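You operate a simulated robot arm through the tools that you are given. There is no shell and no other tool.

You run a simulated robot arm. Do the job below in one go: nothing can be reset, and whatever is moved stays where it is left.

TASK
Stir the small beaker on low till its oil film is gone, then tip it into the empty one.
Fine: the empty one beside the stir plate; stir dial off first; put the beaker back on the plate. Set down upright: small beaker.

It is judged by the outcome, as a careful person would: the job done as asked, and still so three seconds after it is handed in. It fails if anything else is knocked over, pushed out of place, dropped, spilled or broken.

THE ROBOT
A 7-joint arm with a two-finger parallel gripper, fixed in place. Base frame: the origin is at the foot of the arm, x ahead of it, y to its left, z up. Lengths are in m, angles in degrees, forces in N, time in s.
With the tool pointing down near the work surface it reaches from about 0.24 to 0.68 m from the base axis. Its first joint turns from -66.0 to 66.0 degrees. Payload 2.4 kg.
Tool frame: the origin (TCP) lies between the finger pads and is the grasp point; the fingertips stand 0.03 m ahead of it; z points along the fingers, y is the line along which they close. The gripper opens to 0.094 m. The fingers are 0.028 m wide and 0.01 m thick; the gripper's body (0.05 by 0.096 m) begins 0.055 m behind the TCP.
Orientation is told as [roll, pitch, yaw] about the base's x, y, z axes, in that order, counted from this pose: with the fingers straight down and closing along the base's y, the tool's x points along the base's -x, its y along +y and its z along -z.

THE INTERFACE
- The arm moves only by the tool step_arm. Its argument "deltas" is a list of rows, each a list of 3 entries, a list of its own where there are three numbers: the shift along the tool's x, y, z in m, then the turn, a rotation vector about the tool's x, y, z in degrees, then the gripper command, from -1 (fully open) to 1 (shut), values between in proportion. In form: [[[dx, dy, dz], [wx, wy, wz], fingers], ...]. A call has 1 to 20 rows; each row shifts and turns the commanded pose from where the row before left it, along the tool's axes as they then stand. Rows are played at 5 a second. More than 0.05 m and 8.6 degrees between two rows, or a gripper value outside its range, and nothing of the call is played. A pose out of reach is approached as far as the arm can. The call stops where the force on the tool passes 40 N (or 10 N more than at its start, if that is more) or the arm is blocked; 0.2 s more then pass. The fingers move at their own pace (about 0.153 m/s each) and stop on an object; they squeeze with about 27 N. The grip force told is the motor's: it shows also when the fingers shut on nothing. Time passes only in rows, and 0.2 s behind the last, so rows that do not move let the fingers close. The reply holds the time, the measured pose of the TCP, the force on the tool along the base axes, the opening and the grip force, in the units named above and with some noise, with the torque about the TCP (base axes, N m) and any sound that the robot's microphone picked up, and new pictures: "views" is both (left out), scene, wrist or none.
- Cameras (640 x 400 px; columns grow to the right, rows downward): "scene" is fixed at [0.0417, 0.481, 1.4377]; the picture's right is [-0.70, -0.72, 0.00], its down [-0.46, 0.45, -0.77] and it looks along [0.55, -0.53, -0.64] (base axes); focal length 312 px, centre (320, 200). "wrist" rides on the gripper at [0.076, 0.014, -0.103] in the tool frame; the picture's right is [-0.18, 0.98, 0.00], its down [-0.75, -0.14, -0.64] and it looks along [-0.63, -0.12, 0.77] (tool axes); focal length 243 px, centre (320, 200). There is no depth. A picture from a camera that has moved, and an enlarged one, comes with that camera's place and axes in the base frame and with its lens.
- close_up(camera, box): a new picture of the part [left, top, right, bottom] of that camera's present view, enlarged. No time passes.
- close_job(): hands the job in; it is judged then, once.

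Places have to be worked out from the pictures, the camera data and where the tool is seen. Open the gripper and draw the arm clear of the work before you hand the job in, unless the task says otherwise.

The tools are called by a JSON object that holds its "fn" and its "kwargs". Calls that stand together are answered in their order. step_arm: Moves the arm, as the interface text tells. Its arguments: {"type":"object","properties":{"deltas":{"type":"array","items":{"type":"array"}},"views":{"type":"string","enum":["both","scene","wrist","none"]}},"required":["deltas"]} The other tools are called the same way: close_up (camera, box) takes an enlarged picture of a part of a camera's view; close_job () hands the job in.

At the start:

```text
time_s: 0.0
ee_pos: [0.3457, 0.1661, 1.1321]
tool_rot: [0.0, 0.0, 0.0]
ft_force: [-0.6, 0.4, 0.2]
torque: [-0.01, 0.0, -0.02]
finger_gap: 0.0941
grasp_force: 0.0
```

scene: 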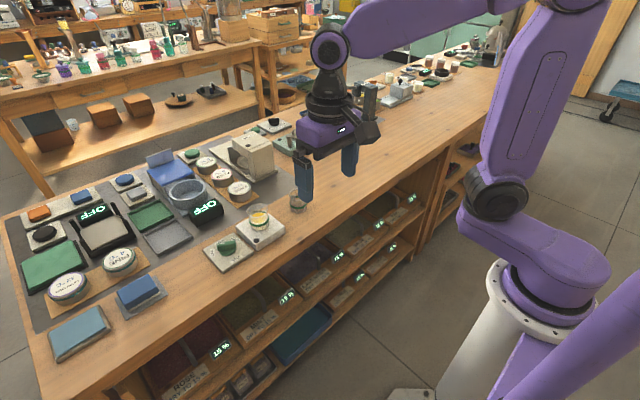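
wrist: 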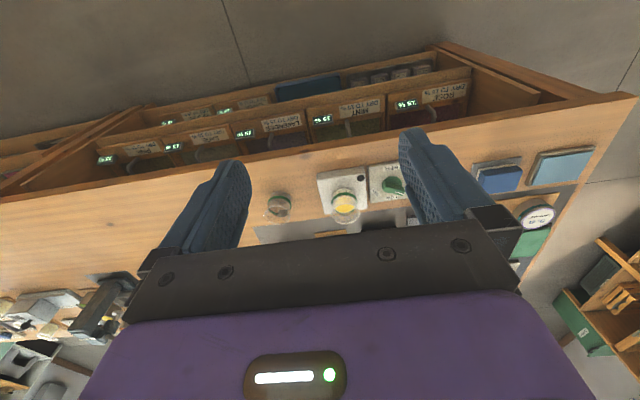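

I see a stir plate with a small beaker holding yellow liquid, a green dial next to it, and an empty glass beside the plate. I take close-ups of both views before moving.

{"fn": "close_up", "kwargs": {"camera": "scene", "box": [190, 170, 330, 280]}}

{"fn": "close_up", "kwargs": {"camera": "wrist", "box": [240, 140, 440, 260]}}

{"fn": "close_up", "kwargs": {"camera": "scene", "box": [0, 100, 320, 370]}}

```text
3.64 times, centred on (260, 225) of scene
camera zoom: at [0.0417, 0.481, 1.4377], right [-0.7, -0.72, 0.0], down [-0.46, 0.45, -0.77], along [0.55, -0.53, -0.64], focal length 1136 px, centre (538, 109)
```

zoom: 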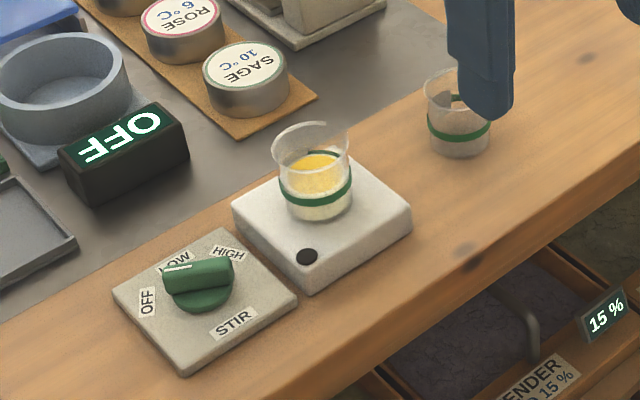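

```text
3.20 times, centred on (340, 200) of wrist
camera zoom: at [0.2692, 0.1804, 1.2352], right [0.18, 0.98, 0.0], down [0.75, -0.14, 0.64], along [0.63, -0.12, -0.77], focal length 776 px, centre (256, 200)
```

zoom: 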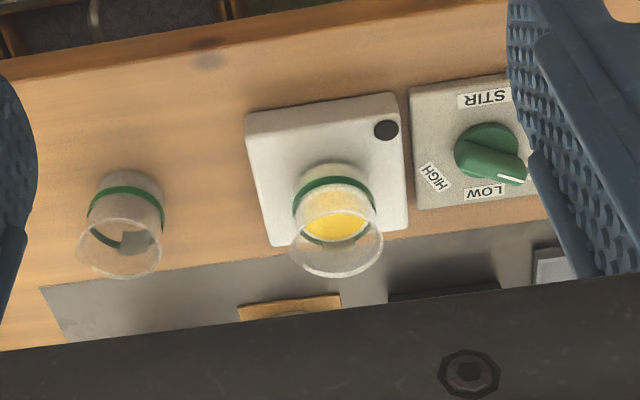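

```text
1.48 times, centred on (160, 235) of scene
camera zoom: at [0.0417, 0.481, 1.4377], right [-0.7, -0.72, 0.0], down [-0.46, 0.45, -0.77], along [0.55, -0.53, -0.64], focal length 463 px, centre (557, 148)
```

zoom: 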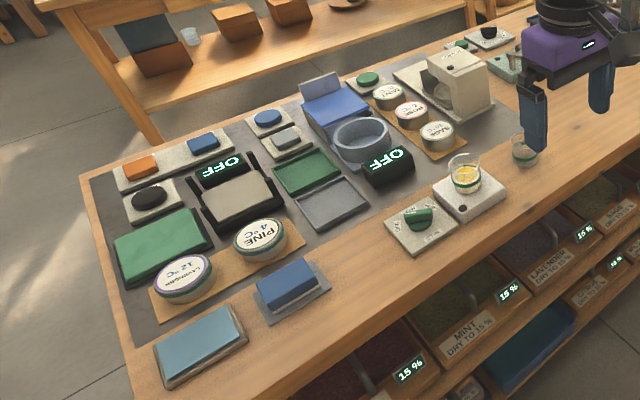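

Triangulating from both views, I put the knob near (0.61, 0.28, 0.80), the small beaker's rim near (0.61, 0.17, 0.88) and the empty beaker's rim near (0.63, 0.01, 0.83). The pointer looks to be on OFF. I move the wrist camera closer to see the dial clearly, staying well above everything.

{"fn": "step_arm", "kwargs": {"deltas": [[[-0.0223, 0.0207, 0.0303], [0, 0, 0], -1], [[-0.0223, 0.0207, 0.0303], [0, 0, 0], -1], [[-0.0223, 0.0207, 0.0303], [0, 0, 0], -1], [[-0.0223, 0.0207, 0.0303], [0, 0, 0], -1], [[-0.0223, 0.0207, 0.0303], [0, 0, 0], -1], [[-0.0223, 0.0207, 0.0303], [0, 0, 0], -1]], "views": "both"}}

```text
time_s: 1.4
ee_pos: [0.4799, 0.291, 0.95]
tool_rot: [0.0, -0.1, 0.0]
ft_force: [0.5, 0.0, 0.1]
torque: [-0.01, -0.03, 0.01]
finger_gap: 0.094
grasp_force: 0.1
camera wrist: at [0.4035, 0.3042, 1.0531], right [0.18, 0.98, 0.0], down [0.75, -0.14, 0.64], along [0.63, -0.12, -0.77], focal length 243 px, centre (320, 200)
```

scene: 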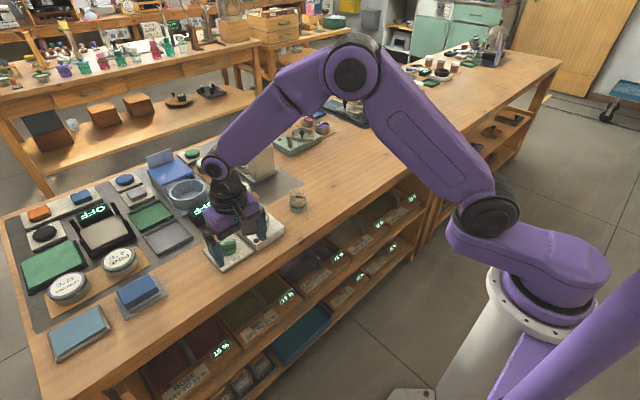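
wrist: 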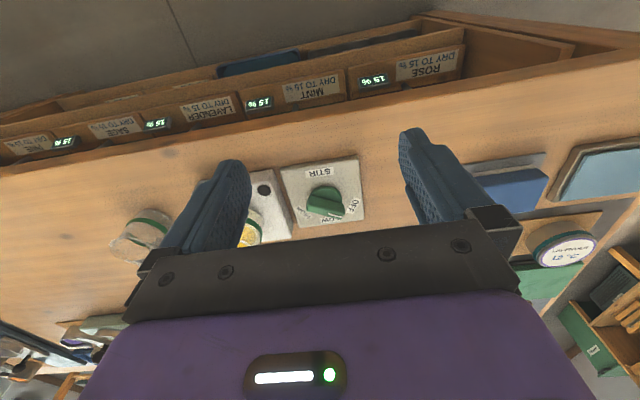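

The dial is now in the middle of the wrist view, so I enlarge it.

{"fn": "close_up", "kwargs": {"camera": "wrist", "box": [270, 145, 374, 235]}}

{"fn": "close_up", "kwargs": {"camera": "scene", "box": [190, 170, 330, 280]}}

```text
4.44 times, centred on (322, 190) of wrist
camera zoom: at [0.4035, 0.3042, 1.0531], right [0.18, 0.98, 0.0], down [0.75, -0.14, 0.64], along [0.63, -0.12, -0.77], focal length 1078 px, centre (311, 244)
```

zoom: 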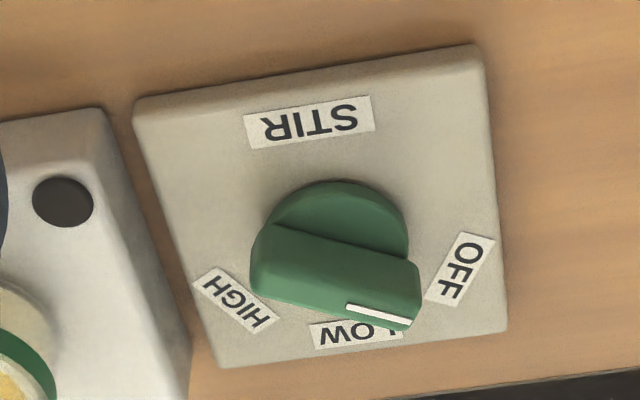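

```text
3.64 times, centred on (260, 225) of scene
camera zoom: at [0.0417, 0.481, 1.4377], right [-0.7, -0.72, 0.0], down [-0.46, 0.45, -0.77], along [0.55, -0.53, -0.64], focal length 1136 px, centre (538, 109)
```

zoom: 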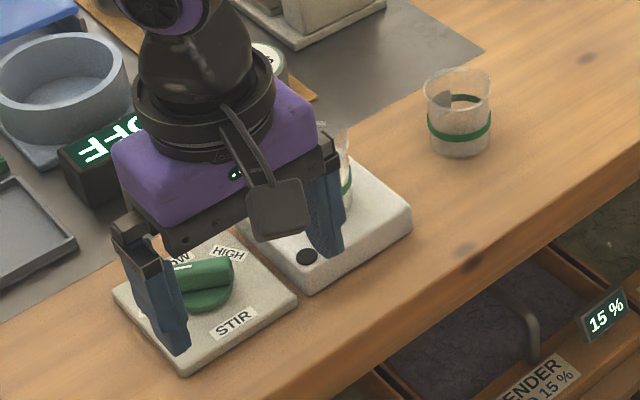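

The pointer sits at OFF, about 60° from +x. LOW faces straight away from the robot at about 0°, and HIGH is at about -60°. I put the knob axis near (0.604, 0.275) with its top at z≈0.836, and the stir plate's edge at y≈0.228. I turn the tool to yaw +60° to line up with the knob bar, narrow the fingers, and hover above it.

{"fn": "step_arm", "kwargs": {"deltas": [[[0, 0, 0], [0, 0, -8.57], -0.06], [[0, 0, 0], [0, 0, -8.57], -0.06], [[0, 0, 0], [0, 0, -8.57], -0.06], [[0, 0, 0], [0, 0, -8.57], -0.06], [[0, 0, 0], [0, 0, -8.57], -0.06], [[0, 0, 0], [0, 0, -8.57], -0.06], [[0, 0, 0], [0, 0, -8.57], -0.06], [[-0.016, -0.0385, 0.0067], [0, 0, 0], -0.06], [[-0.016, -0.0385, 0.0067], [0, 0, 0], -0.06], [[-0.016, -0.0385, 0.0067], [0, 0, 0], -0.06], [[0, 0, 0], [0, 0, 0], -0.06]], "views": "both"}}

```text
time_s: 3.8
ee_pos: [0.6025, 0.2738, 0.9294]
tool_rot: [0.0, 0.0, 60.0]
ft_force: [0.1, -0.8, -0.3]
torque: [0.01, -0.02, 0.03]
finger_gap: 0.0497
grasp_force: 0.1
camera wrist: at [0.552, 0.2143, 1.0334], right [-0.76, 0.65, 0.0], down [0.5, 0.58, 0.64], along [0.42, 0.49, -0.77], focal length 243 px, centre (320, 200)
```

scene: 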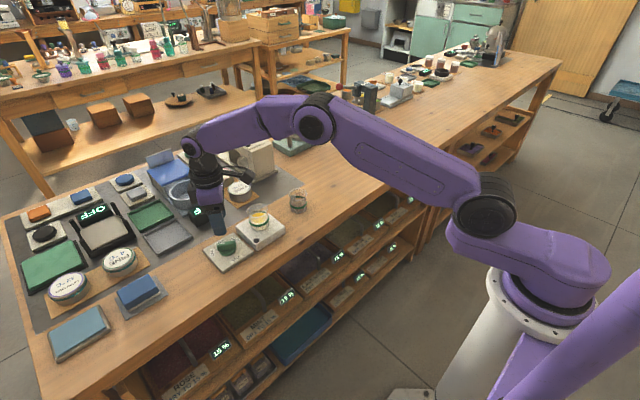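
wrist: 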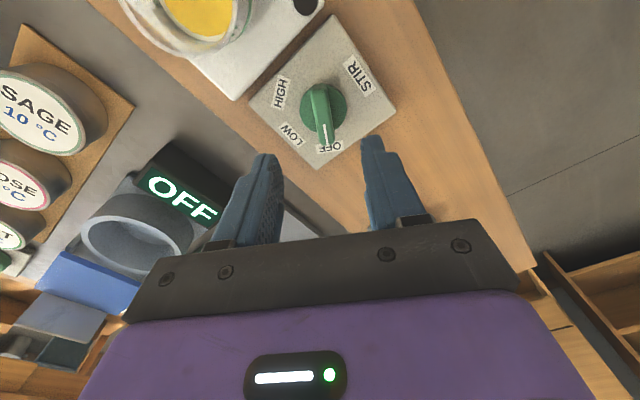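

The bar now runs vertically in the wrist view and lines up with the fingers. I zoom in to check the offset between the knob and the tool before going down.

{"fn": "close_up", "kwargs": {"camera": "wrist", "box": [240, 60, 400, 160]}}

{"fn": "close_up", "kwargs": {"camera": "scene", "box": [170, 160, 330, 280]}}

```text
4.00 times, centred on (320, 110) of wrist
camera zoom: at [0.552, 0.2143, 1.0334], right [-0.76, 0.65, 0.0], down [0.5, 0.58, 0.64], along [0.42, 0.49, -0.77], focal length 970 px, centre (320, 560)
```

zoom: 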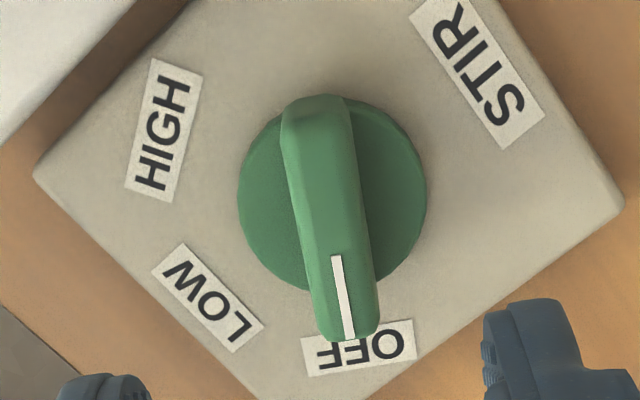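

```text
3.33 times, centred on (250, 220) of scene
camera zoom: at [0.0417, 0.481, 1.4377], right [-0.7, -0.72, 0.0], down [-0.46, 0.45, -0.77], along [0.55, -0.53, -0.64], focal length 1042 px, centre (553, 133)
```

zoom: 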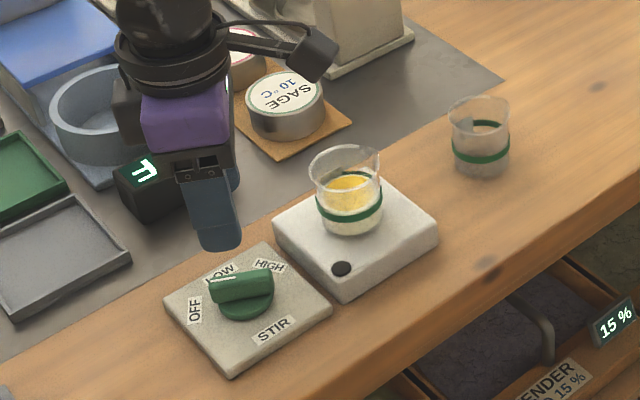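

The knob axis comes out at about (0.600, 0.275), with the bar about 13 mm wide and about 0.048 m long. I shift the tool 3 mm, go part of the way down with the gap at 0.05, and look again.

{"fn": "step_arm", "kwargs": {"deltas": [[[0, 0.0025, 0.015], [0, 0, 0], -0.06], [[0, 0, 0.02], [0, 0, 0], -0.06], [[0, 0, 0.02], [0, 0, 0], -0.06], [[0, 0, 0], [0, 0, 0], -0.06]], "views": "both"}}

{"fn": "close_up", "kwargs": {"camera": "scene", "box": [170, 160, 330, 280]}}

{"fn": "close_up", "kwargs": {"camera": "wrist", "box": [220, 60, 420, 260]}}

```text
time_s: 4.8
ee_pos: [0.5987, 0.275, 0.8745]
tool_rot: [0.0, -0.1, 59.9]
ft_force: [0.0, 0.1, 1.2]
torque: [0.01, 0.01, 0.01]
finger_gap: 0.05
grasp_force: 0.0
camera wrist: at [0.5492, 0.2163, 0.9783], right [-0.76, 0.65, 0.0], down [0.5, 0.58, 0.64], along [0.42, 0.49, -0.77], focal length 243 px, centre (320, 200)
```

scene: 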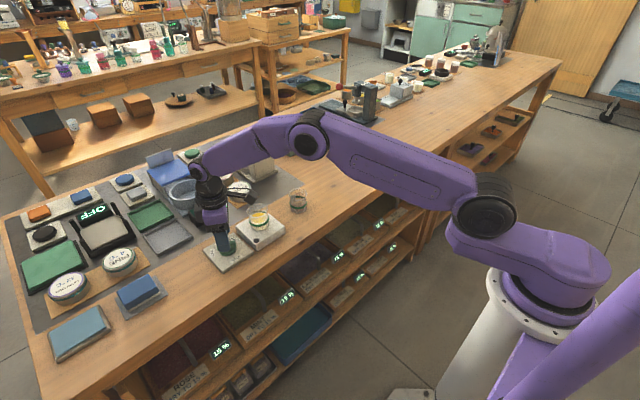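
wrist: 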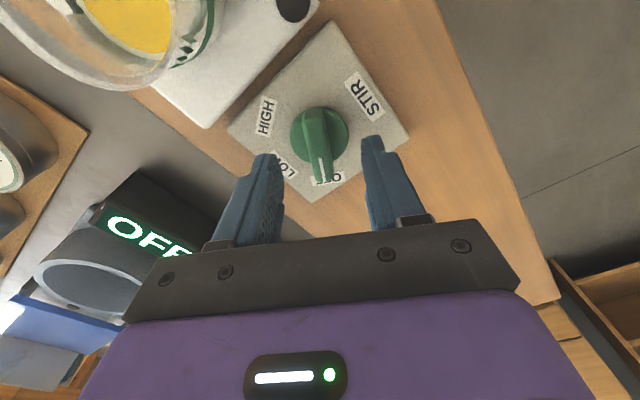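

```text
3.33 times, centred on (250, 220) of scene
camera zoom: at [0.0417, 0.481, 1.4377], right [-0.7, -0.72, 0.0], down [-0.46, 0.45, -0.77], along [0.55, -0.53, -0.64], focal length 1042 px, centre (553, 133)
```

zoom: 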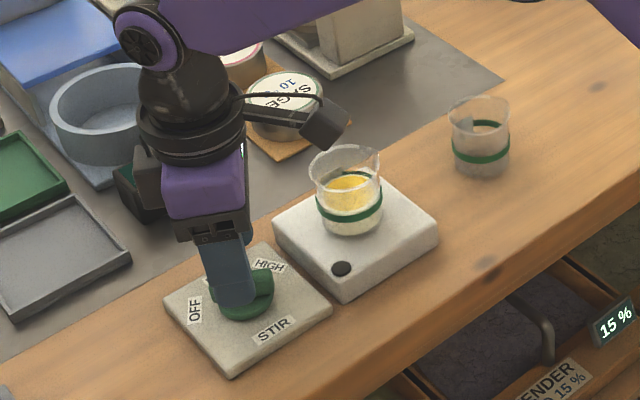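

```text
2.00 times, centred on (320, 160) of wrist
camera zoom: at [0.5492, 0.2163, 0.9783], right [-0.76, 0.65, 0.0], down [0.5, 0.58, 0.64], along [0.42, 0.49, -0.77], focal length 485 px, centre (320, 280)
```

zoom: 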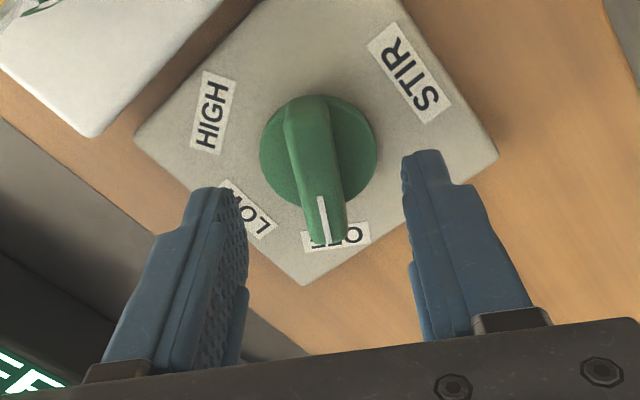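

The bar is centred between the fingertips, which are about 8 mm above its top. I lower about 18 mm to straddle the bar and read the force before closing.

{"fn": "step_arm", "kwargs": {"deltas": [[[0, 0, 0.009], [0, 0, 0], -0.06], [[0, 0, 0.009], [0, 0, 0], -0.06], [[0, 0, 0], [0, 0, 0], -0.06]], "views": "both"}}

{"fn": "close_up", "kwargs": {"camera": "scene", "box": [190, 180, 310, 270]}}

{"fn": "close_up", "kwargs": {"camera": "wrist", "box": [220, 60, 420, 260]}}

```text
time_s: 5.6
ee_pos: [0.6002, 0.2753, 0.8575]
tool_rot: [0.0, 0.0, 60.0]
ft_force: [0.3, 0.0, 0.2]
torque: [0.02, 0.0, 0.0]
finger_gap: 0.0498
grasp_force: 0.0
camera wrist: at [0.5499, 0.2164, 0.9601], right [-0.76, 0.65, 0.0], down [0.5, 0.58, 0.64], along [0.42, 0.49, -0.77], focal length 243 px, centre (320, 200)
```

scene: 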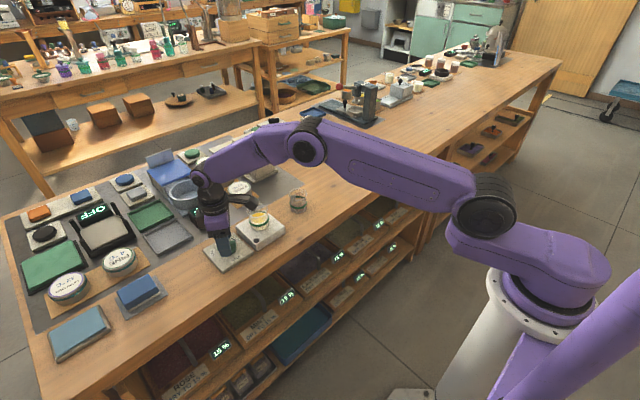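
wrist: 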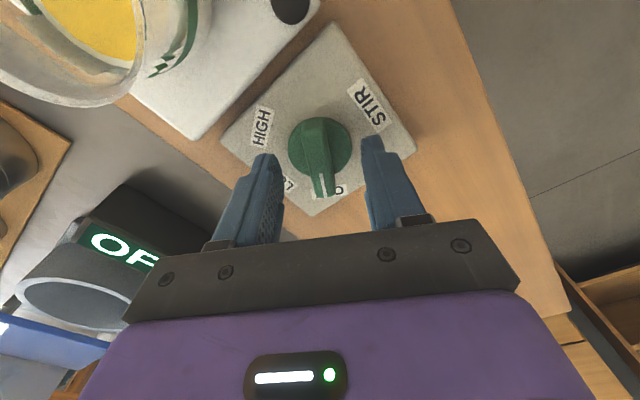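

```text
4.44 times, centred on (250, 225) of scene
camera zoom: at [0.0417, 0.481, 1.4377], right [-0.7, -0.72, 0.0], down [-0.46, 0.45, -0.77], along [0.55, -0.53, -0.64], focal length 1389 px, centre (631, 89)
```

zoom: 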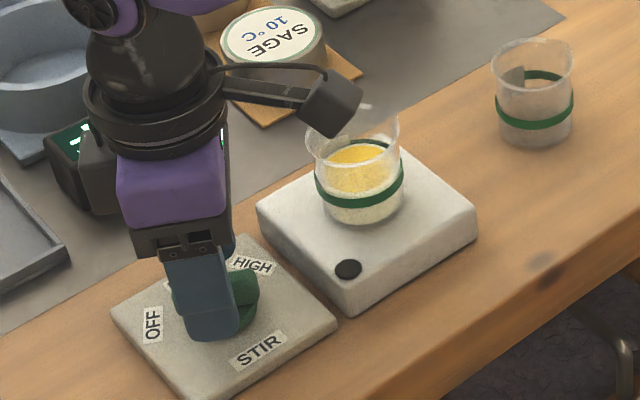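

```text
2.00 times, centred on (320, 160) of wrist
camera zoom: at [0.5499, 0.2164, 0.9601], right [-0.76, 0.65, 0.0], down [0.5, 0.58, 0.64], along [0.42, 0.49, -0.77], focal length 485 px, centre (320, 280)
```

zoom: 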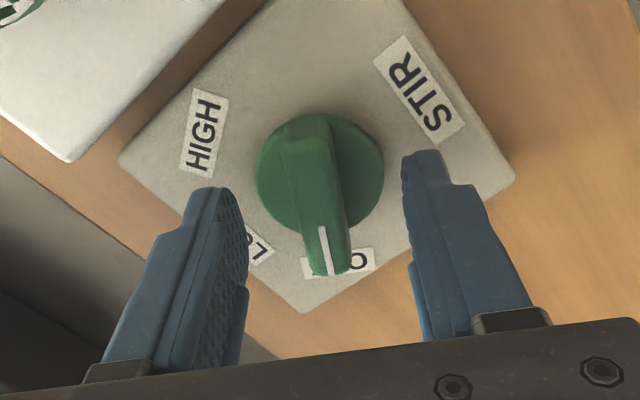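

There's no contact, and the fingertips overlap the bar by about 9 mm. I go 3 mm lower and close on the bar.

{"fn": "step_arm", "kwargs": {"deltas": [[[0, 0, 0.003], [0, 0, 0], -0.06], [[0, 0, 0], [0, 0, 0], 0.4], [[0, 0, 0], [0, 0, 0], 0.7], [[0, 0, 0], [0, 0, 0], 1], [[0, 0, 0], [0, 0, 0], 1]], "views": "both"}}

{"fn": "close_up", "kwargs": {"camera": "wrist", "box": [220, 60, 420, 260]}}

```text
time_s: 6.8
ee_pos: [0.6004, 0.2755, 0.8556]
tool_rot: [0.0, 0.0, 59.9]
ft_force: [1.5, 0.5, -0.7]
torque: [0.03, 0.01, 0.01]
finger_gap: 0.0138
grasp_force: 45.4
camera wrist: at [0.55, 0.2165, 0.9572], right [-0.76, 0.65, 0.0], down [0.5, 0.58, 0.64], along [0.42, 0.49, -0.77], focal length 243 px, centre (320, 200)
```

scene: 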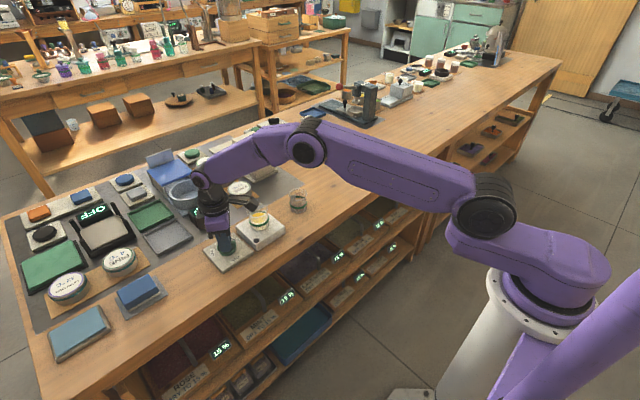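
wrist: 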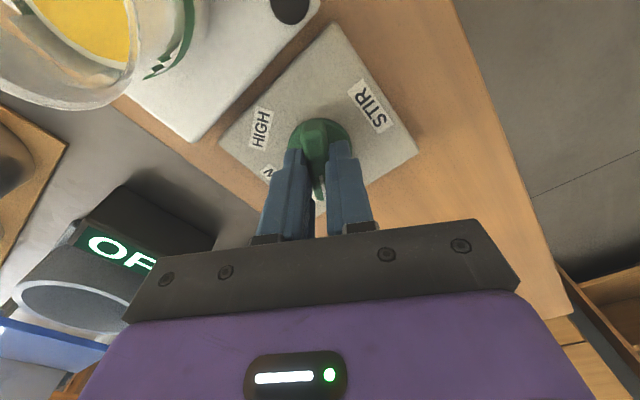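

```text
2.00 times, centred on (320, 160) of wrist
camera zoom: at [0.55, 0.2165, 0.9572], right [-0.76, 0.65, 0.0], down [0.5, 0.58, 0.64], along [0.42, 0.49, -0.77], focal length 485 px, centre (320, 280)
```

zoom: 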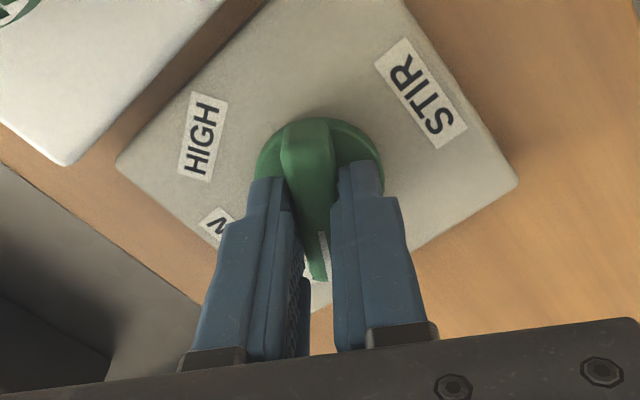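

I've gripped the bar at a 13.8 mm gap. Now I turn the knob from OFF towards LOW by bringing the yaw from 60° down to about 0°.

{"fn": "step_arm", "kwargs": {"deltas": [[[0, 0, 0], [0, 0, 8.5], 1], [[0, 0, 0], [0, 0, 8.5], 1], [[0, 0, 0], [0, 0, 8.5], 1], [[0, 0, 0], [0, 0, 8.5], 1], [[0, 0, 0], [0, 0, 8.5], 1], [[0, 0, 0], [0, 0, 8.5], 1], [[0, 0, 0], [0, 0, 7.5], 1], [[0, 0, 0], [0, 0, 0], 1]], "views": "both"}}

{"fn": "close_up", "kwargs": {"camera": "wrist", "box": [220, 60, 420, 260]}}

{"fn": "close_up", "kwargs": {"camera": "scene", "box": [190, 180, 310, 270]}}

```text
time_s: 8.6
ee_pos: [0.6009, 0.2739, 0.8542]
tool_rot: [0.0, -0.1, 1.3]
ft_force: [-1.3, -5.4, 2.0]
torque: [-0.09, -0.06, -0.03]
finger_gap: 0.0134
grasp_force: 44.6
camera wrist: at [0.5246, 0.2871, 0.9573], right [0.16, 0.99, 0.0], down [0.76, -0.12, 0.64], along [0.63, -0.1, -0.77], focal length 243 px, centre (320, 200)
```

scene: 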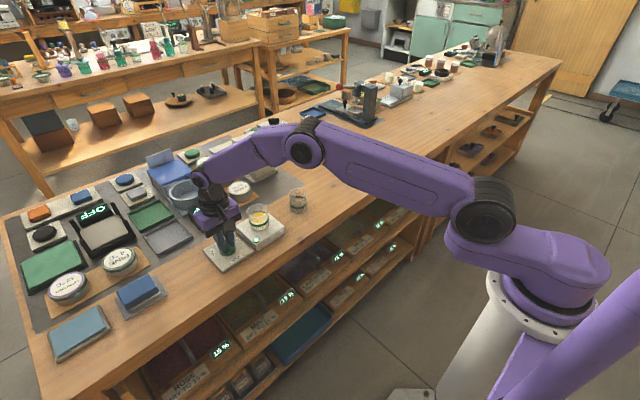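
wrist: 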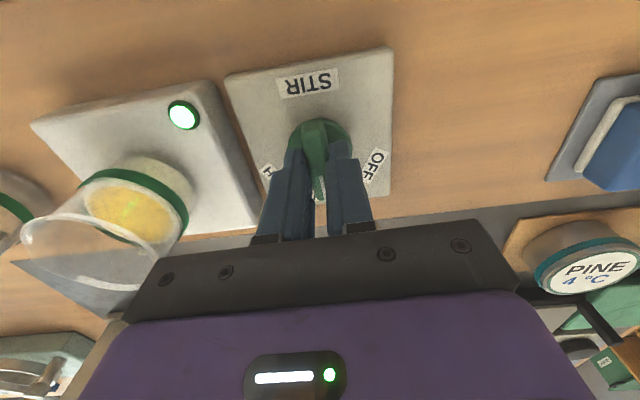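

```text
2.00 times, centred on (320, 160) of wrist
camera zoom: at [0.5246, 0.2871, 0.9573], right [0.16, 0.99, 0.0], down [0.76, -0.12, 0.64], along [0.63, -0.1, -0.77], focal length 485 px, centre (320, 280)
```

zoom: 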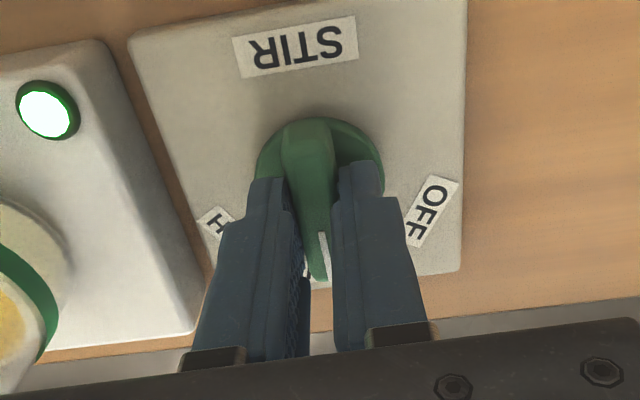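

```text
4.44 times, centred on (250, 225) of scene
camera zoom: at [0.0416, 0.4809, 1.4378], right [-0.7, -0.72, 0.0], down [-0.46, 0.45, -0.77], along [0.55, -0.53, -0.64], focal length 1389 px, centre (631, 89)
```

zoom: 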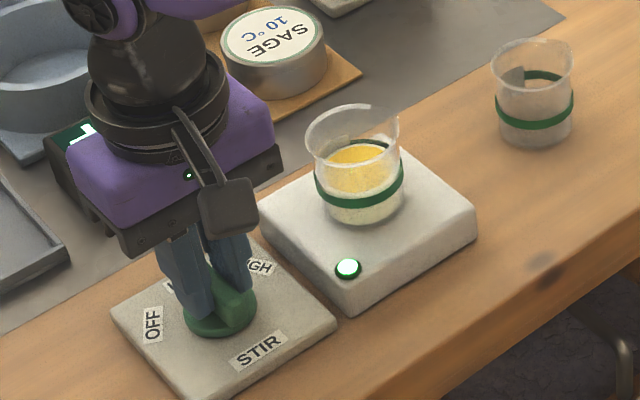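

The stir plate's lamp is lit green and the pointer is on LOW. The beaker shows in both views, so I keep holding the knob and watch the film.

{"fn": "step_arm", "kwargs": {"deltas": [[[0, 0, 0], [0, 0, 0], 1], [[0, 0, 0], [0, 0, 0], 1], [[0, 0, 0], [0, 0, 0], 1], [[0, 0, 0], [0, 0, 0], 1], [[0, 0, 0], [0, 0, 0], 1], [[0, 0, 0], [0, 0, 0], 1], [[0, 0, 0], [0, 0, 0], 1], [[0, 0, 0], [0, 0, 0], 1], [[0, 0, 0], [0, 0, 0], 1], [[0, 0, 0], [0, 0, 0], 1]], "views": "both"}}

{"fn": "close_up", "kwargs": {"camera": "wrist", "box": [20, 80, 260, 290]}}

{"fn": "close_up", "kwargs": {"camera": "scene", "box": [230, 190, 290, 240]}}

```text
time_s: 10.8
ee_pos: [0.6004, 0.2748, 0.8551]
tool_rot: [0.0, 0.1, 1.5]
ft_force: [-1.6, -10.2, 3.3]
torque: [-0.2, 0.47, 0.02]
finger_gap: 0.014
grasp_force: 45.1
camera wrist: at [0.5245, 0.2869, 0.9572], right [0.16, 0.99, 0.0], down [0.76, -0.12, 0.64], along [0.63, -0.1, -0.77], focal length 243 px, centre (320, 200)
```

scene: 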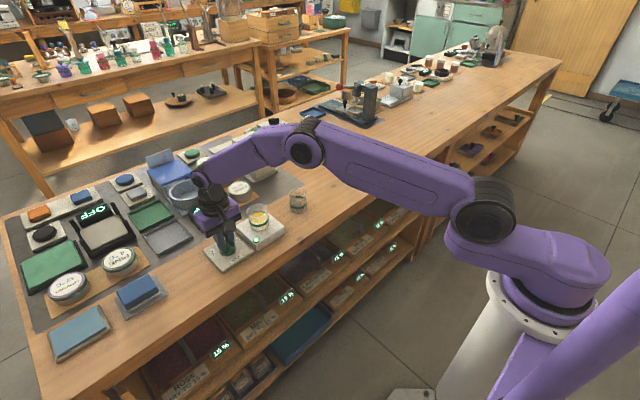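
wrist: 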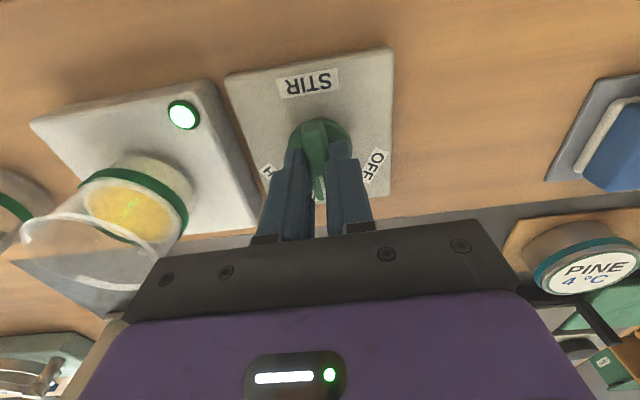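

```text
1.90 times, centred on (140, 185) of wrist
camera zoom: at [0.5245, 0.2869, 0.9572], right [0.16, 0.99, 0.0], down [0.76, -0.12, 0.64], along [0.63, -0.1, -0.77], focal length 462 px, centre (663, 229)
```

zoom: 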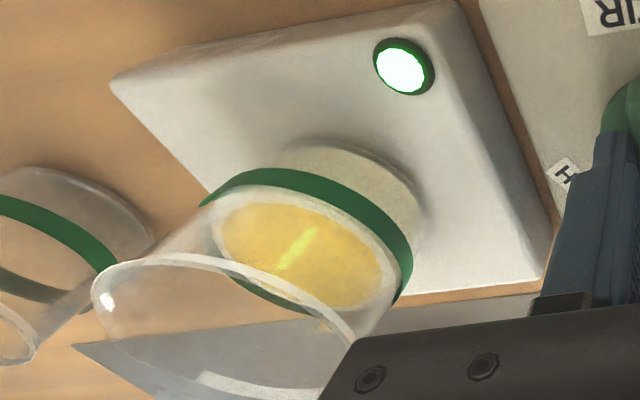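

```text
8.00 times, centred on (260, 215) of scene
camera zoom: at [0.0416, 0.4808, 1.4378], right [-0.7, -0.72, 0.0], down [-0.46, 0.45, -0.77], along [0.55, -0.53, -0.64], focal length 2500 px, centre (800, 80)
```

zoom: 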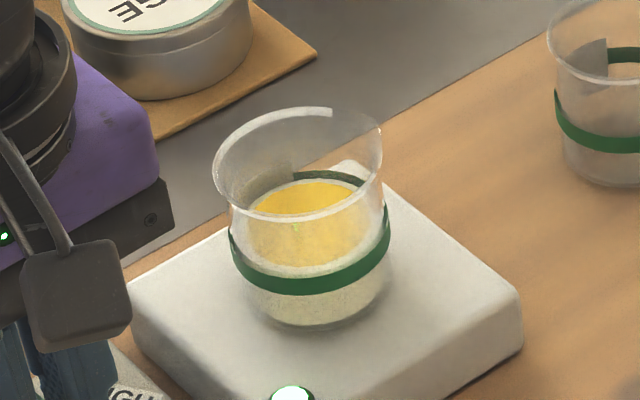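

The side force is creeping up while I hold, so I open the fingers slightly to let go of the knob and stay in place, watching the film with the lamp still on.

{"fn": "step_arm", "kwargs": {"deltas": [[[0, 0, 0], [0, 0, 0], 0.4], [[0, 0, 0], [0, 0, 0], 0.1], [[0, 0, 0], [0, 0, 0], -0.06], [[0, 0, 0], [0, 0, 0], -0.06], [[0, 0, 0], [0, 0, 0], -0.06], [[0, 0, 0], [0, 0, 0], -0.06]], "views": "both"}}

{"fn": "close_up", "kwargs": {"camera": "wrist", "box": [220, 60, 420, 260]}}

{"fn": "close_up", "kwargs": {"camera": "wrist", "box": [20, 80, 260, 290]}}

```text
time_s: 12.2
ee_pos: [0.6006, 0.2763, 0.8544]
tool_rot: [0.0, -0.1, 1.6]
ft_force: [0.0, 0.1, 0.3]
torque: [0.0, -0.01, 0.01]
finger_gap: 0.0498
grasp_force: 0.1
camera wrist: at [0.5244, 0.2876, 0.9572], right [0.16, 0.99, 0.0], down [0.76, -0.12, 0.64], along [0.63, -0.1, -0.77], focal length 243 px, centre (320, 200)
```

scene: 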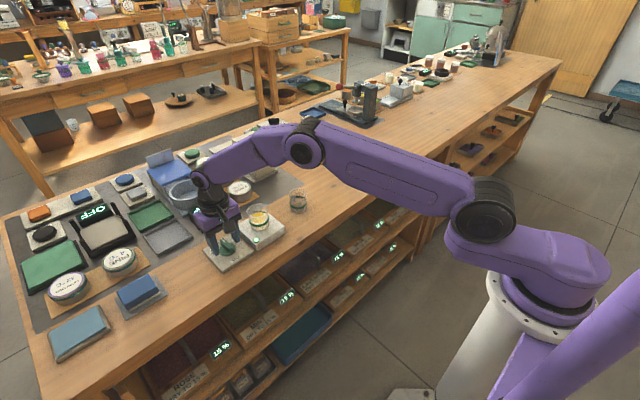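
wrist: 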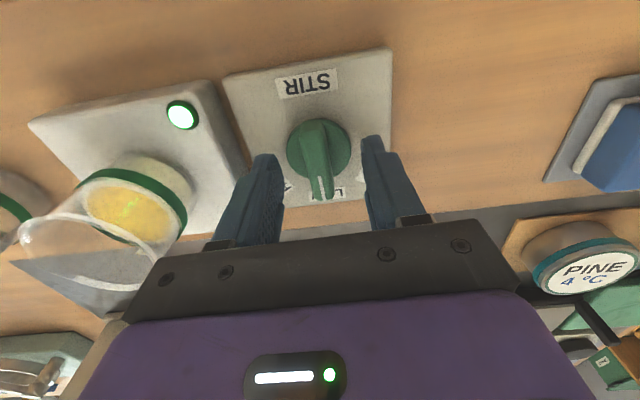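

```text
2.00 times, centred on (320, 160) of wrist
camera zoom: at [0.5244, 0.2876, 0.9572], right [0.16, 0.99, 0.0], down [0.76, -0.12, 0.64], along [0.63, -0.1, -0.77], focal length 485 px, centre (320, 280)
```

zoom: 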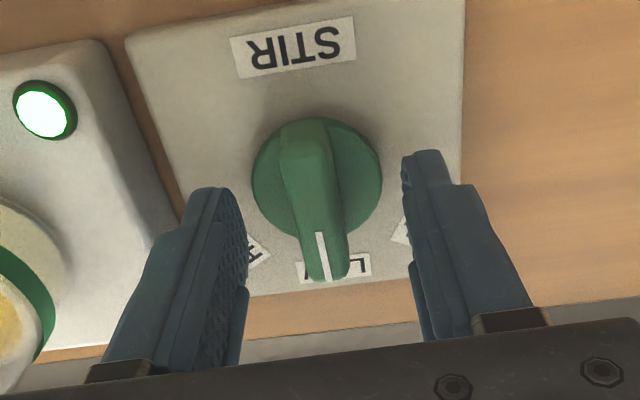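

```text
1.90 times, centred on (140, 185) of wrist
camera zoom: at [0.5244, 0.2876, 0.9572], right [0.16, 0.99, 0.0], down [0.76, -0.12, 0.64], along [0.63, -0.1, -0.77], focal length 462 px, centre (663, 229)
```

zoom: 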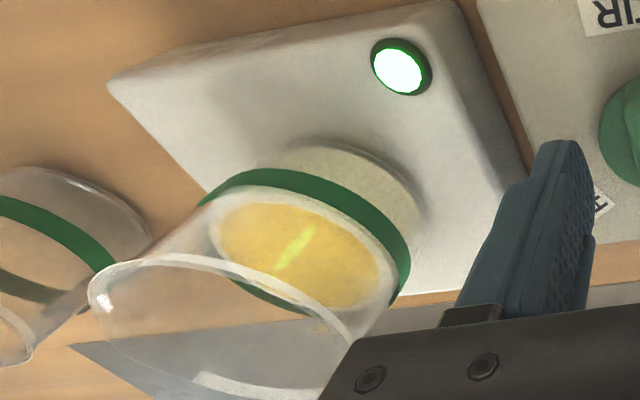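

The dial stays on LOW with the lamp lit, and the film is still there. I wait 4 s more.

{"fn": "step_arm", "kwargs": {"deltas": [[[0, 0, 0], [0, 0, 0], -0.06], [[0, 0, 0], [0, 0, 0], -0.06], [[0, 0, 0], [0, 0, 0], -0.06], [[0, 0, 0], [0, 0, 0], -0.06], [[0, 0, 0], [0, 0, 0], -0.06], [[0, 0, 0], [0, 0, 0], -0.06], [[0, 0, 0], [0, 0, 0], -0.06], [[0, 0, 0], [0, 0, 0], -0.06], [[0, 0, 0], [0, 0, 0], -0.06], [[0, 0, 0], [0, 0, 0], -0.06], [[0, 0, 0], [0, 0, 0], -0.06], [[0, 0, 0], [0, 0, 0], -0.06], [[0, 0, 0], [0, 0, 0], -0.06], [[0, 0, 0], [0, 0, 0], -0.06], [[0, 0, 0], [0, 0, 0], -0.06], [[0, 0, 0], [0, 0, 0], -0.06], [[0, 0, 0], [0, 0, 0], -0.06], [[0, 0, 0], [0, 0, 0], -0.06], [[0, 0, 0], [0, 0, 0], -0.06], [[0, 0, 0], [0, 0, 0], -0.06]], "views": "none"}}

{"fn": "close_up", "kwargs": {"camera": "wrist", "box": [20, 80, 260, 290]}}

{"fn": "close_up", "kwargs": {"camera": "scene", "box": [230, 190, 290, 240]}}

```text
time_s: 16.4
ee_pos: [0.6018, 0.2748, 0.8556]
tool_rot: [0.0, 0.0, 1.5]
ft_force: [0.7, -0.2, -0.1]
torque: [-0.02, -0.01, 0.0]
finger_gap: 0.0497
grasp_force: 0.0
```

```text
1.90 times, centred on (140, 185) of wrist
camera zoom: at [0.5244, 0.2876, 0.9572], right [0.16, 0.99, 0.0], down [0.76, -0.12, 0.64], along [0.63, -0.1, -0.77], focal length 462 px, centre (663, 229)
```

zoom: 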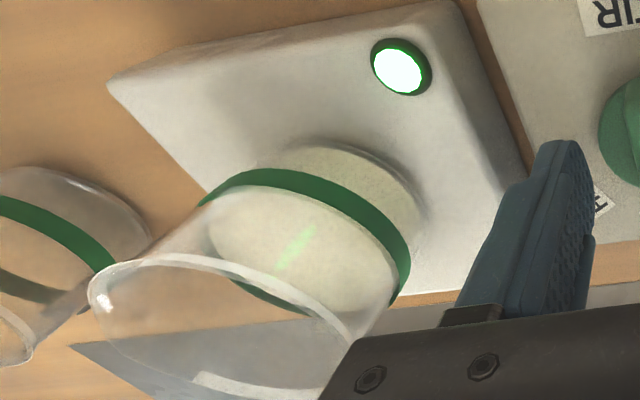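

```text
8.00 times, centred on (260, 215) of scene
camera zoom: at [0.0417, 0.481, 1.4377], right [-0.7, -0.72, 0.0], down [-0.46, 0.45, -0.77], along [0.55, -0.53, -0.64], focal length 2500 px, centre (800, 80)
```

zoom: 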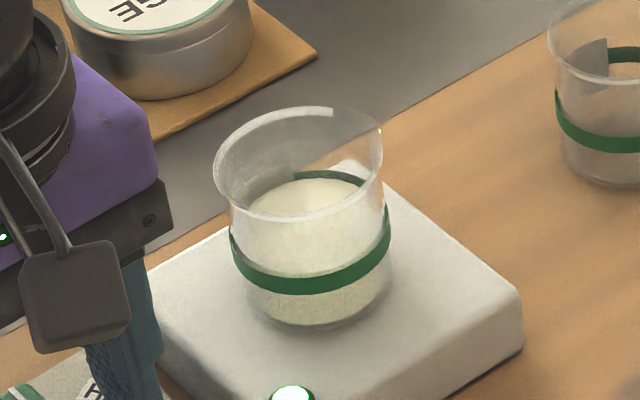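

The film is gone and the liquid is an even cream colour. I grip the knob again and turn it back to OFF.

{"fn": "step_arm", "kwargs": {"deltas": [[[0, 0, 0], [0, 0, 0], 0.5], [[0, 0, 0], [0, 0, 0], 1], [[0, 0, 0], [0, 0, 0], 1], [[0, 0, 0], [0, 0, -8.5], 1], [[0, 0, 0], [0, 0, -8.5], 1], [[0, 0, 0], [0, 0, -8.5], 1], [[0, 0, 0], [0, 0, -8.5], 1], [[0, 0, 0], [0, 0, -8.5], 1], [[0, 0, 0], [0, 0, -8.5], 1], [[0, 0, 0], [0, 0, -8.0], 1], [[0, 0, 0], [0, 0, 0], 1]], "views": "both"}}

{"fn": "close_up", "kwargs": {"camera": "wrist", "box": [220, 60, 420, 260]}}

{"fn": "close_up", "kwargs": {"camera": "scene", "box": [190, 180, 310, 270]}}

```text
time_s: 18.8
ee_pos: [0.6017, 0.2759, 0.8548]
tool_rot: [0.1, 0.0, 60.4]
ft_force: [-3.9, -0.9, 0.6]
torque: [-0.21, -0.19, -1.14]
finger_gap: 0.0139
grasp_force: 45.2
camera wrist: at [0.5508, 0.2161, 0.9572], right [-0.76, 0.64, 0.0], down [0.5, 0.59, 0.64], along [0.41, 0.49, -0.77], focal length 243 px, centre (320, 200)
```

scene: 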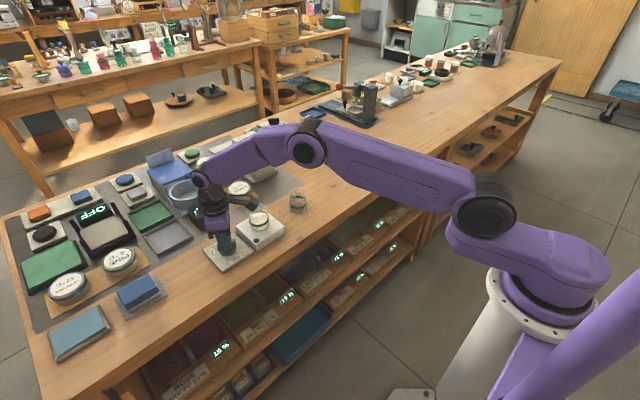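
wrist: 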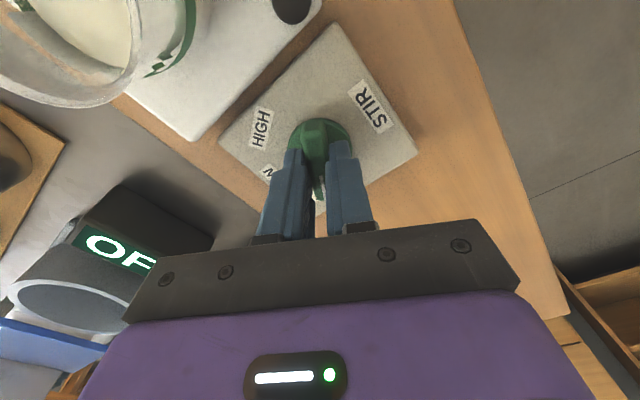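

```text
2.00 times, centred on (320, 160) of wrist
camera zoom: at [0.5508, 0.2161, 0.9572], right [-0.76, 0.64, 0.0], down [0.5, 0.59, 0.64], along [0.41, 0.49, -0.77], focal length 485 px, centre (320, 280)
```

zoom: 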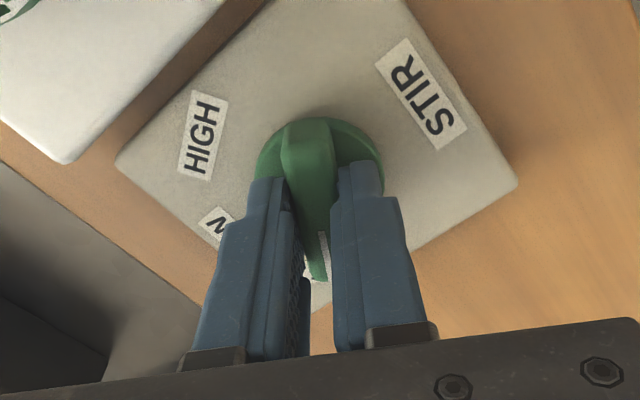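

```text
4.44 times, centred on (250, 225) of scene
camera zoom: at [0.0415, 0.481, 1.4378], right [-0.7, -0.72, 0.0], down [-0.46, 0.45, -0.77], along [0.55, -0.53, -0.64], focal length 1389 px, centre (631, 89)
```

zoom: 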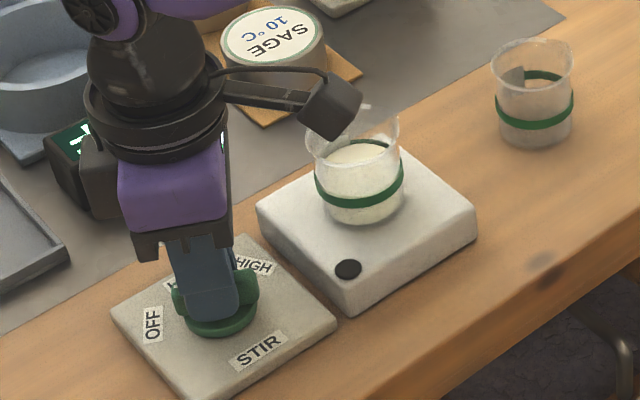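

The lamp is out and the knob is against its OFF stop. I open the fingers and rise straight up off the knob.

{"fn": "step_arm", "kwargs": {"deltas": [[[0, 0, 0], [0, 0, 0], 0.4], [[0, 0, 0], [0, 0, 0], 0.1], [[0, 0, 0], [0, 0, 0], -0.06], [[0, 0, 0], [0, 0, 0], -0.06], [[0, 0, -0.02], [0, 0, 0], -0.06], [[0, 0, -0.04], [0, 0, 0], -0.06], [[0, 0, -0.04], [0, 0, 0], -0.06], [[0, 0, 0], [0, 0, 0], -0.06]], "views": "both"}}

{"fn": "close_up", "kwargs": {"camera": "wrist", "box": [240, 50, 400, 170]}}

{"fn": "close_up", "kwargs": {"camera": "scene", "box": [190, 180, 330, 280]}}

```text
time_s: 20.6
ee_pos: [0.6005, 0.2769, 0.9551]
tool_rot: [0.0, 0.0, 60.5]
ft_force: [0.7, 0.6, -1.0]
torque: [0.03, -0.03, -0.01]
finger_gap: 0.0494
grasp_force: 0.1
camera wrist: at [0.5509, 0.2161, 1.0578], right [-0.76, 0.64, 0.0], down [0.49, 0.59, 0.64], along [0.41, 0.49, -0.77], focal length 243 px, centre (320, 200)
```

scene: 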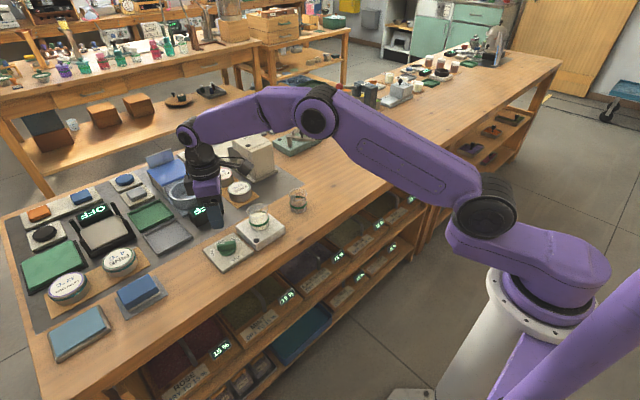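
wrist: 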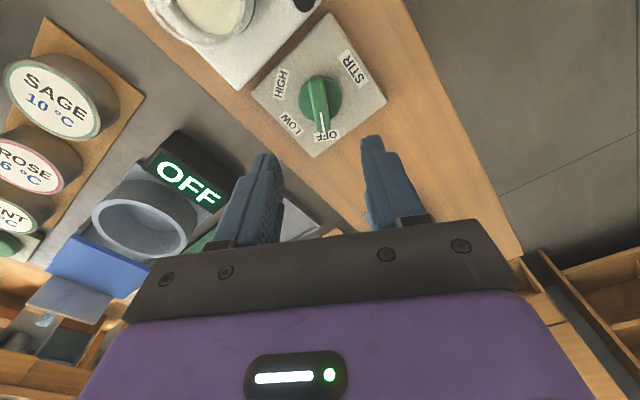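

```text
3.33 times, centred on (320, 110) of wrist
camera zoom: at [0.5509, 0.2161, 1.0578], right [-0.76, 0.64, 0.0], down [0.49, 0.59, 0.64], along [0.41, 0.49, -0.77], focal length 809 px, centre (320, 500)
```

zoom: 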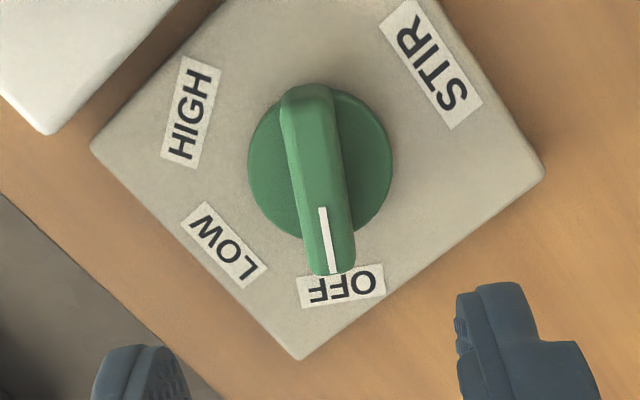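

```text
4.00 times, centred on (260, 230) of scene
camera zoom: at [0.0417, 0.481, 1.4377], right [-0.7, -0.72, 0.0], down [-0.46, 0.45, -0.77], along [0.55, -0.53, -0.64], focal length 1250 px, centre (560, 80)
```

zoom: 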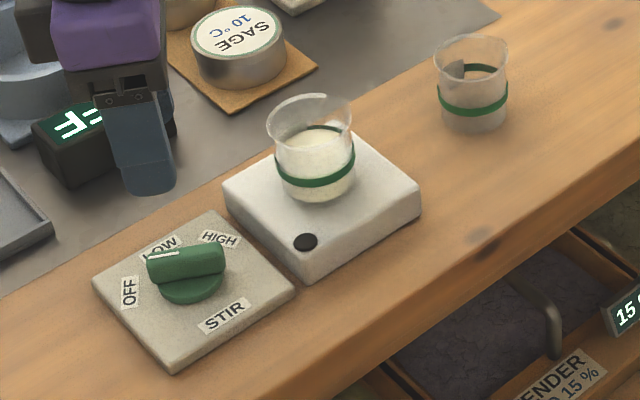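

The dial reads OFF, the lamp is dark and nothing else has shifted. I turn the tool back to yaw 0 and move to a spot behind the two beakers to measure them.

{"fn": "step_arm", "kwargs": {"deltas": [[[0, 0, 0], [0, 0, 8.55], -0.5], [[0, 0, 0], [0, 0, 8.55], -1], [[0, 0, 0], [0, 0, 8.55], -1], [[0, 0, 0], [0, 0, 8.55], -1], [[0, 0, 0], [0, 0, 8.55], -1], [[0, 0, 0], [0, 0, 8.55], -1], [[0, 0, 0], [0, 0, 8.55], -1], [[0.03, -0.0294, -0.009], [0, 0, 0.65], -1], [[0.03, -0.0294, -0.009], [0, 0, 0], -1], [[0.03, -0.0294, -0.009], [0, 0, 0], -1], [[0.03, -0.0294, -0.009], [0, 0, 0], -1], [[0.03, -0.0294, -0.009], [0, 0, 0], -1], [[0, 0, 0], [0, 0, 0], -1]], "views": "both"}}

{"fn": "close_up", "kwargs": {"camera": "wrist", "box": [230, 110, 430, 235]}}

{"fn": "close_up", "kwargs": {"camera": "scene", "box": [230, 170, 320, 250]}}

```text
time_s: 23.4
ee_pos: [0.4516, 0.1293, 0.9997]
tool_rot: [0.0, 0.0, 0.0]
ft_force: [0.2, -0.4, 1.1]
torque: [0.02, -0.02, 0.05]
finger_gap: 0.0942
grasp_force: 0.0
camera wrist: at [0.375, 0.1421, 1.1021], right [0.18, 0.98, 0.0], down [0.75, -0.14, 0.64], along [0.63, -0.12, -0.77], focal length 243 px, centre (320, 200)
```

scene: 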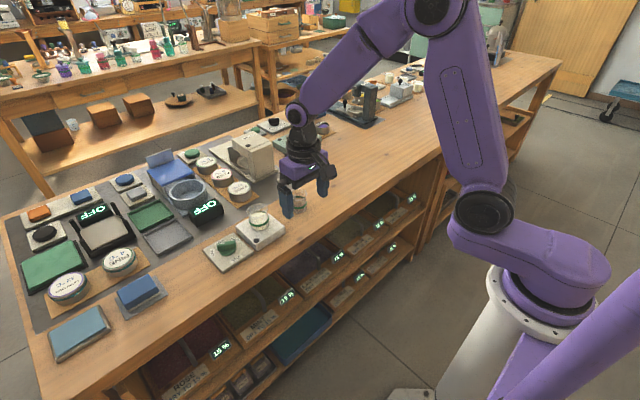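
wrist: 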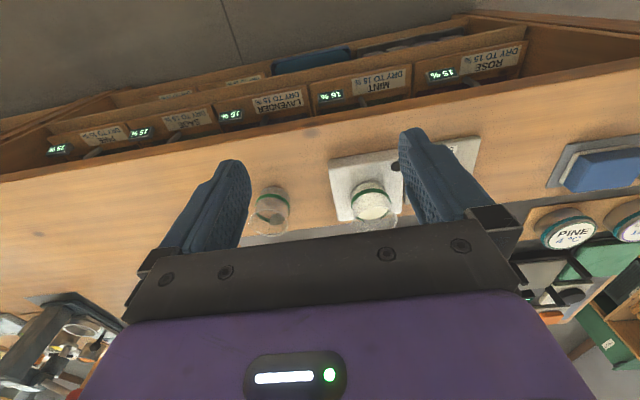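

```text
3.20 times, centred on (330, 172) of wrist
camera zoom: at [0.375, 0.1421, 1.1021], right [0.18, 0.98, 0.0], down [0.75, -0.14, 0.64], along [0.63, -0.12, -0.77], focal length 776 px, centre (288, 288)
```

zoom: 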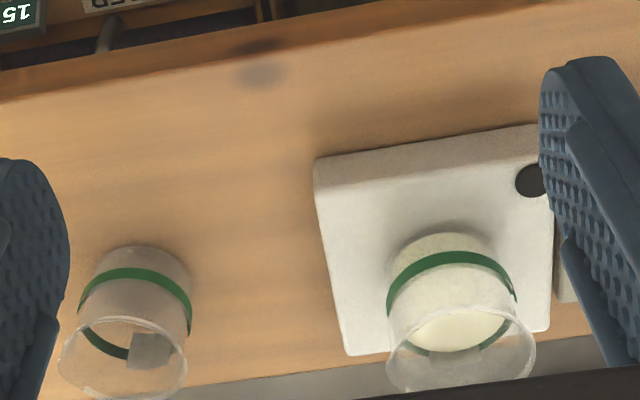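

```text
5.00 times, centred on (275, 210) of scene
camera zoom: at [0.0417, 0.481, 1.4377], right [-0.7, -0.72, 0.0], down [-0.46, 0.45, -0.77], along [0.55, -0.53, -0.64], focal length 1562 px, centre (545, 150)
```

zoom: 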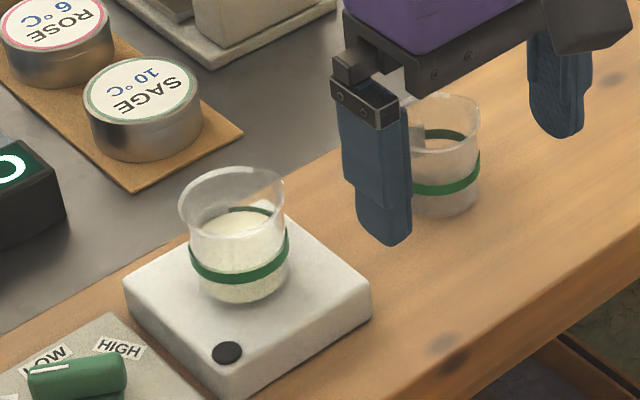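

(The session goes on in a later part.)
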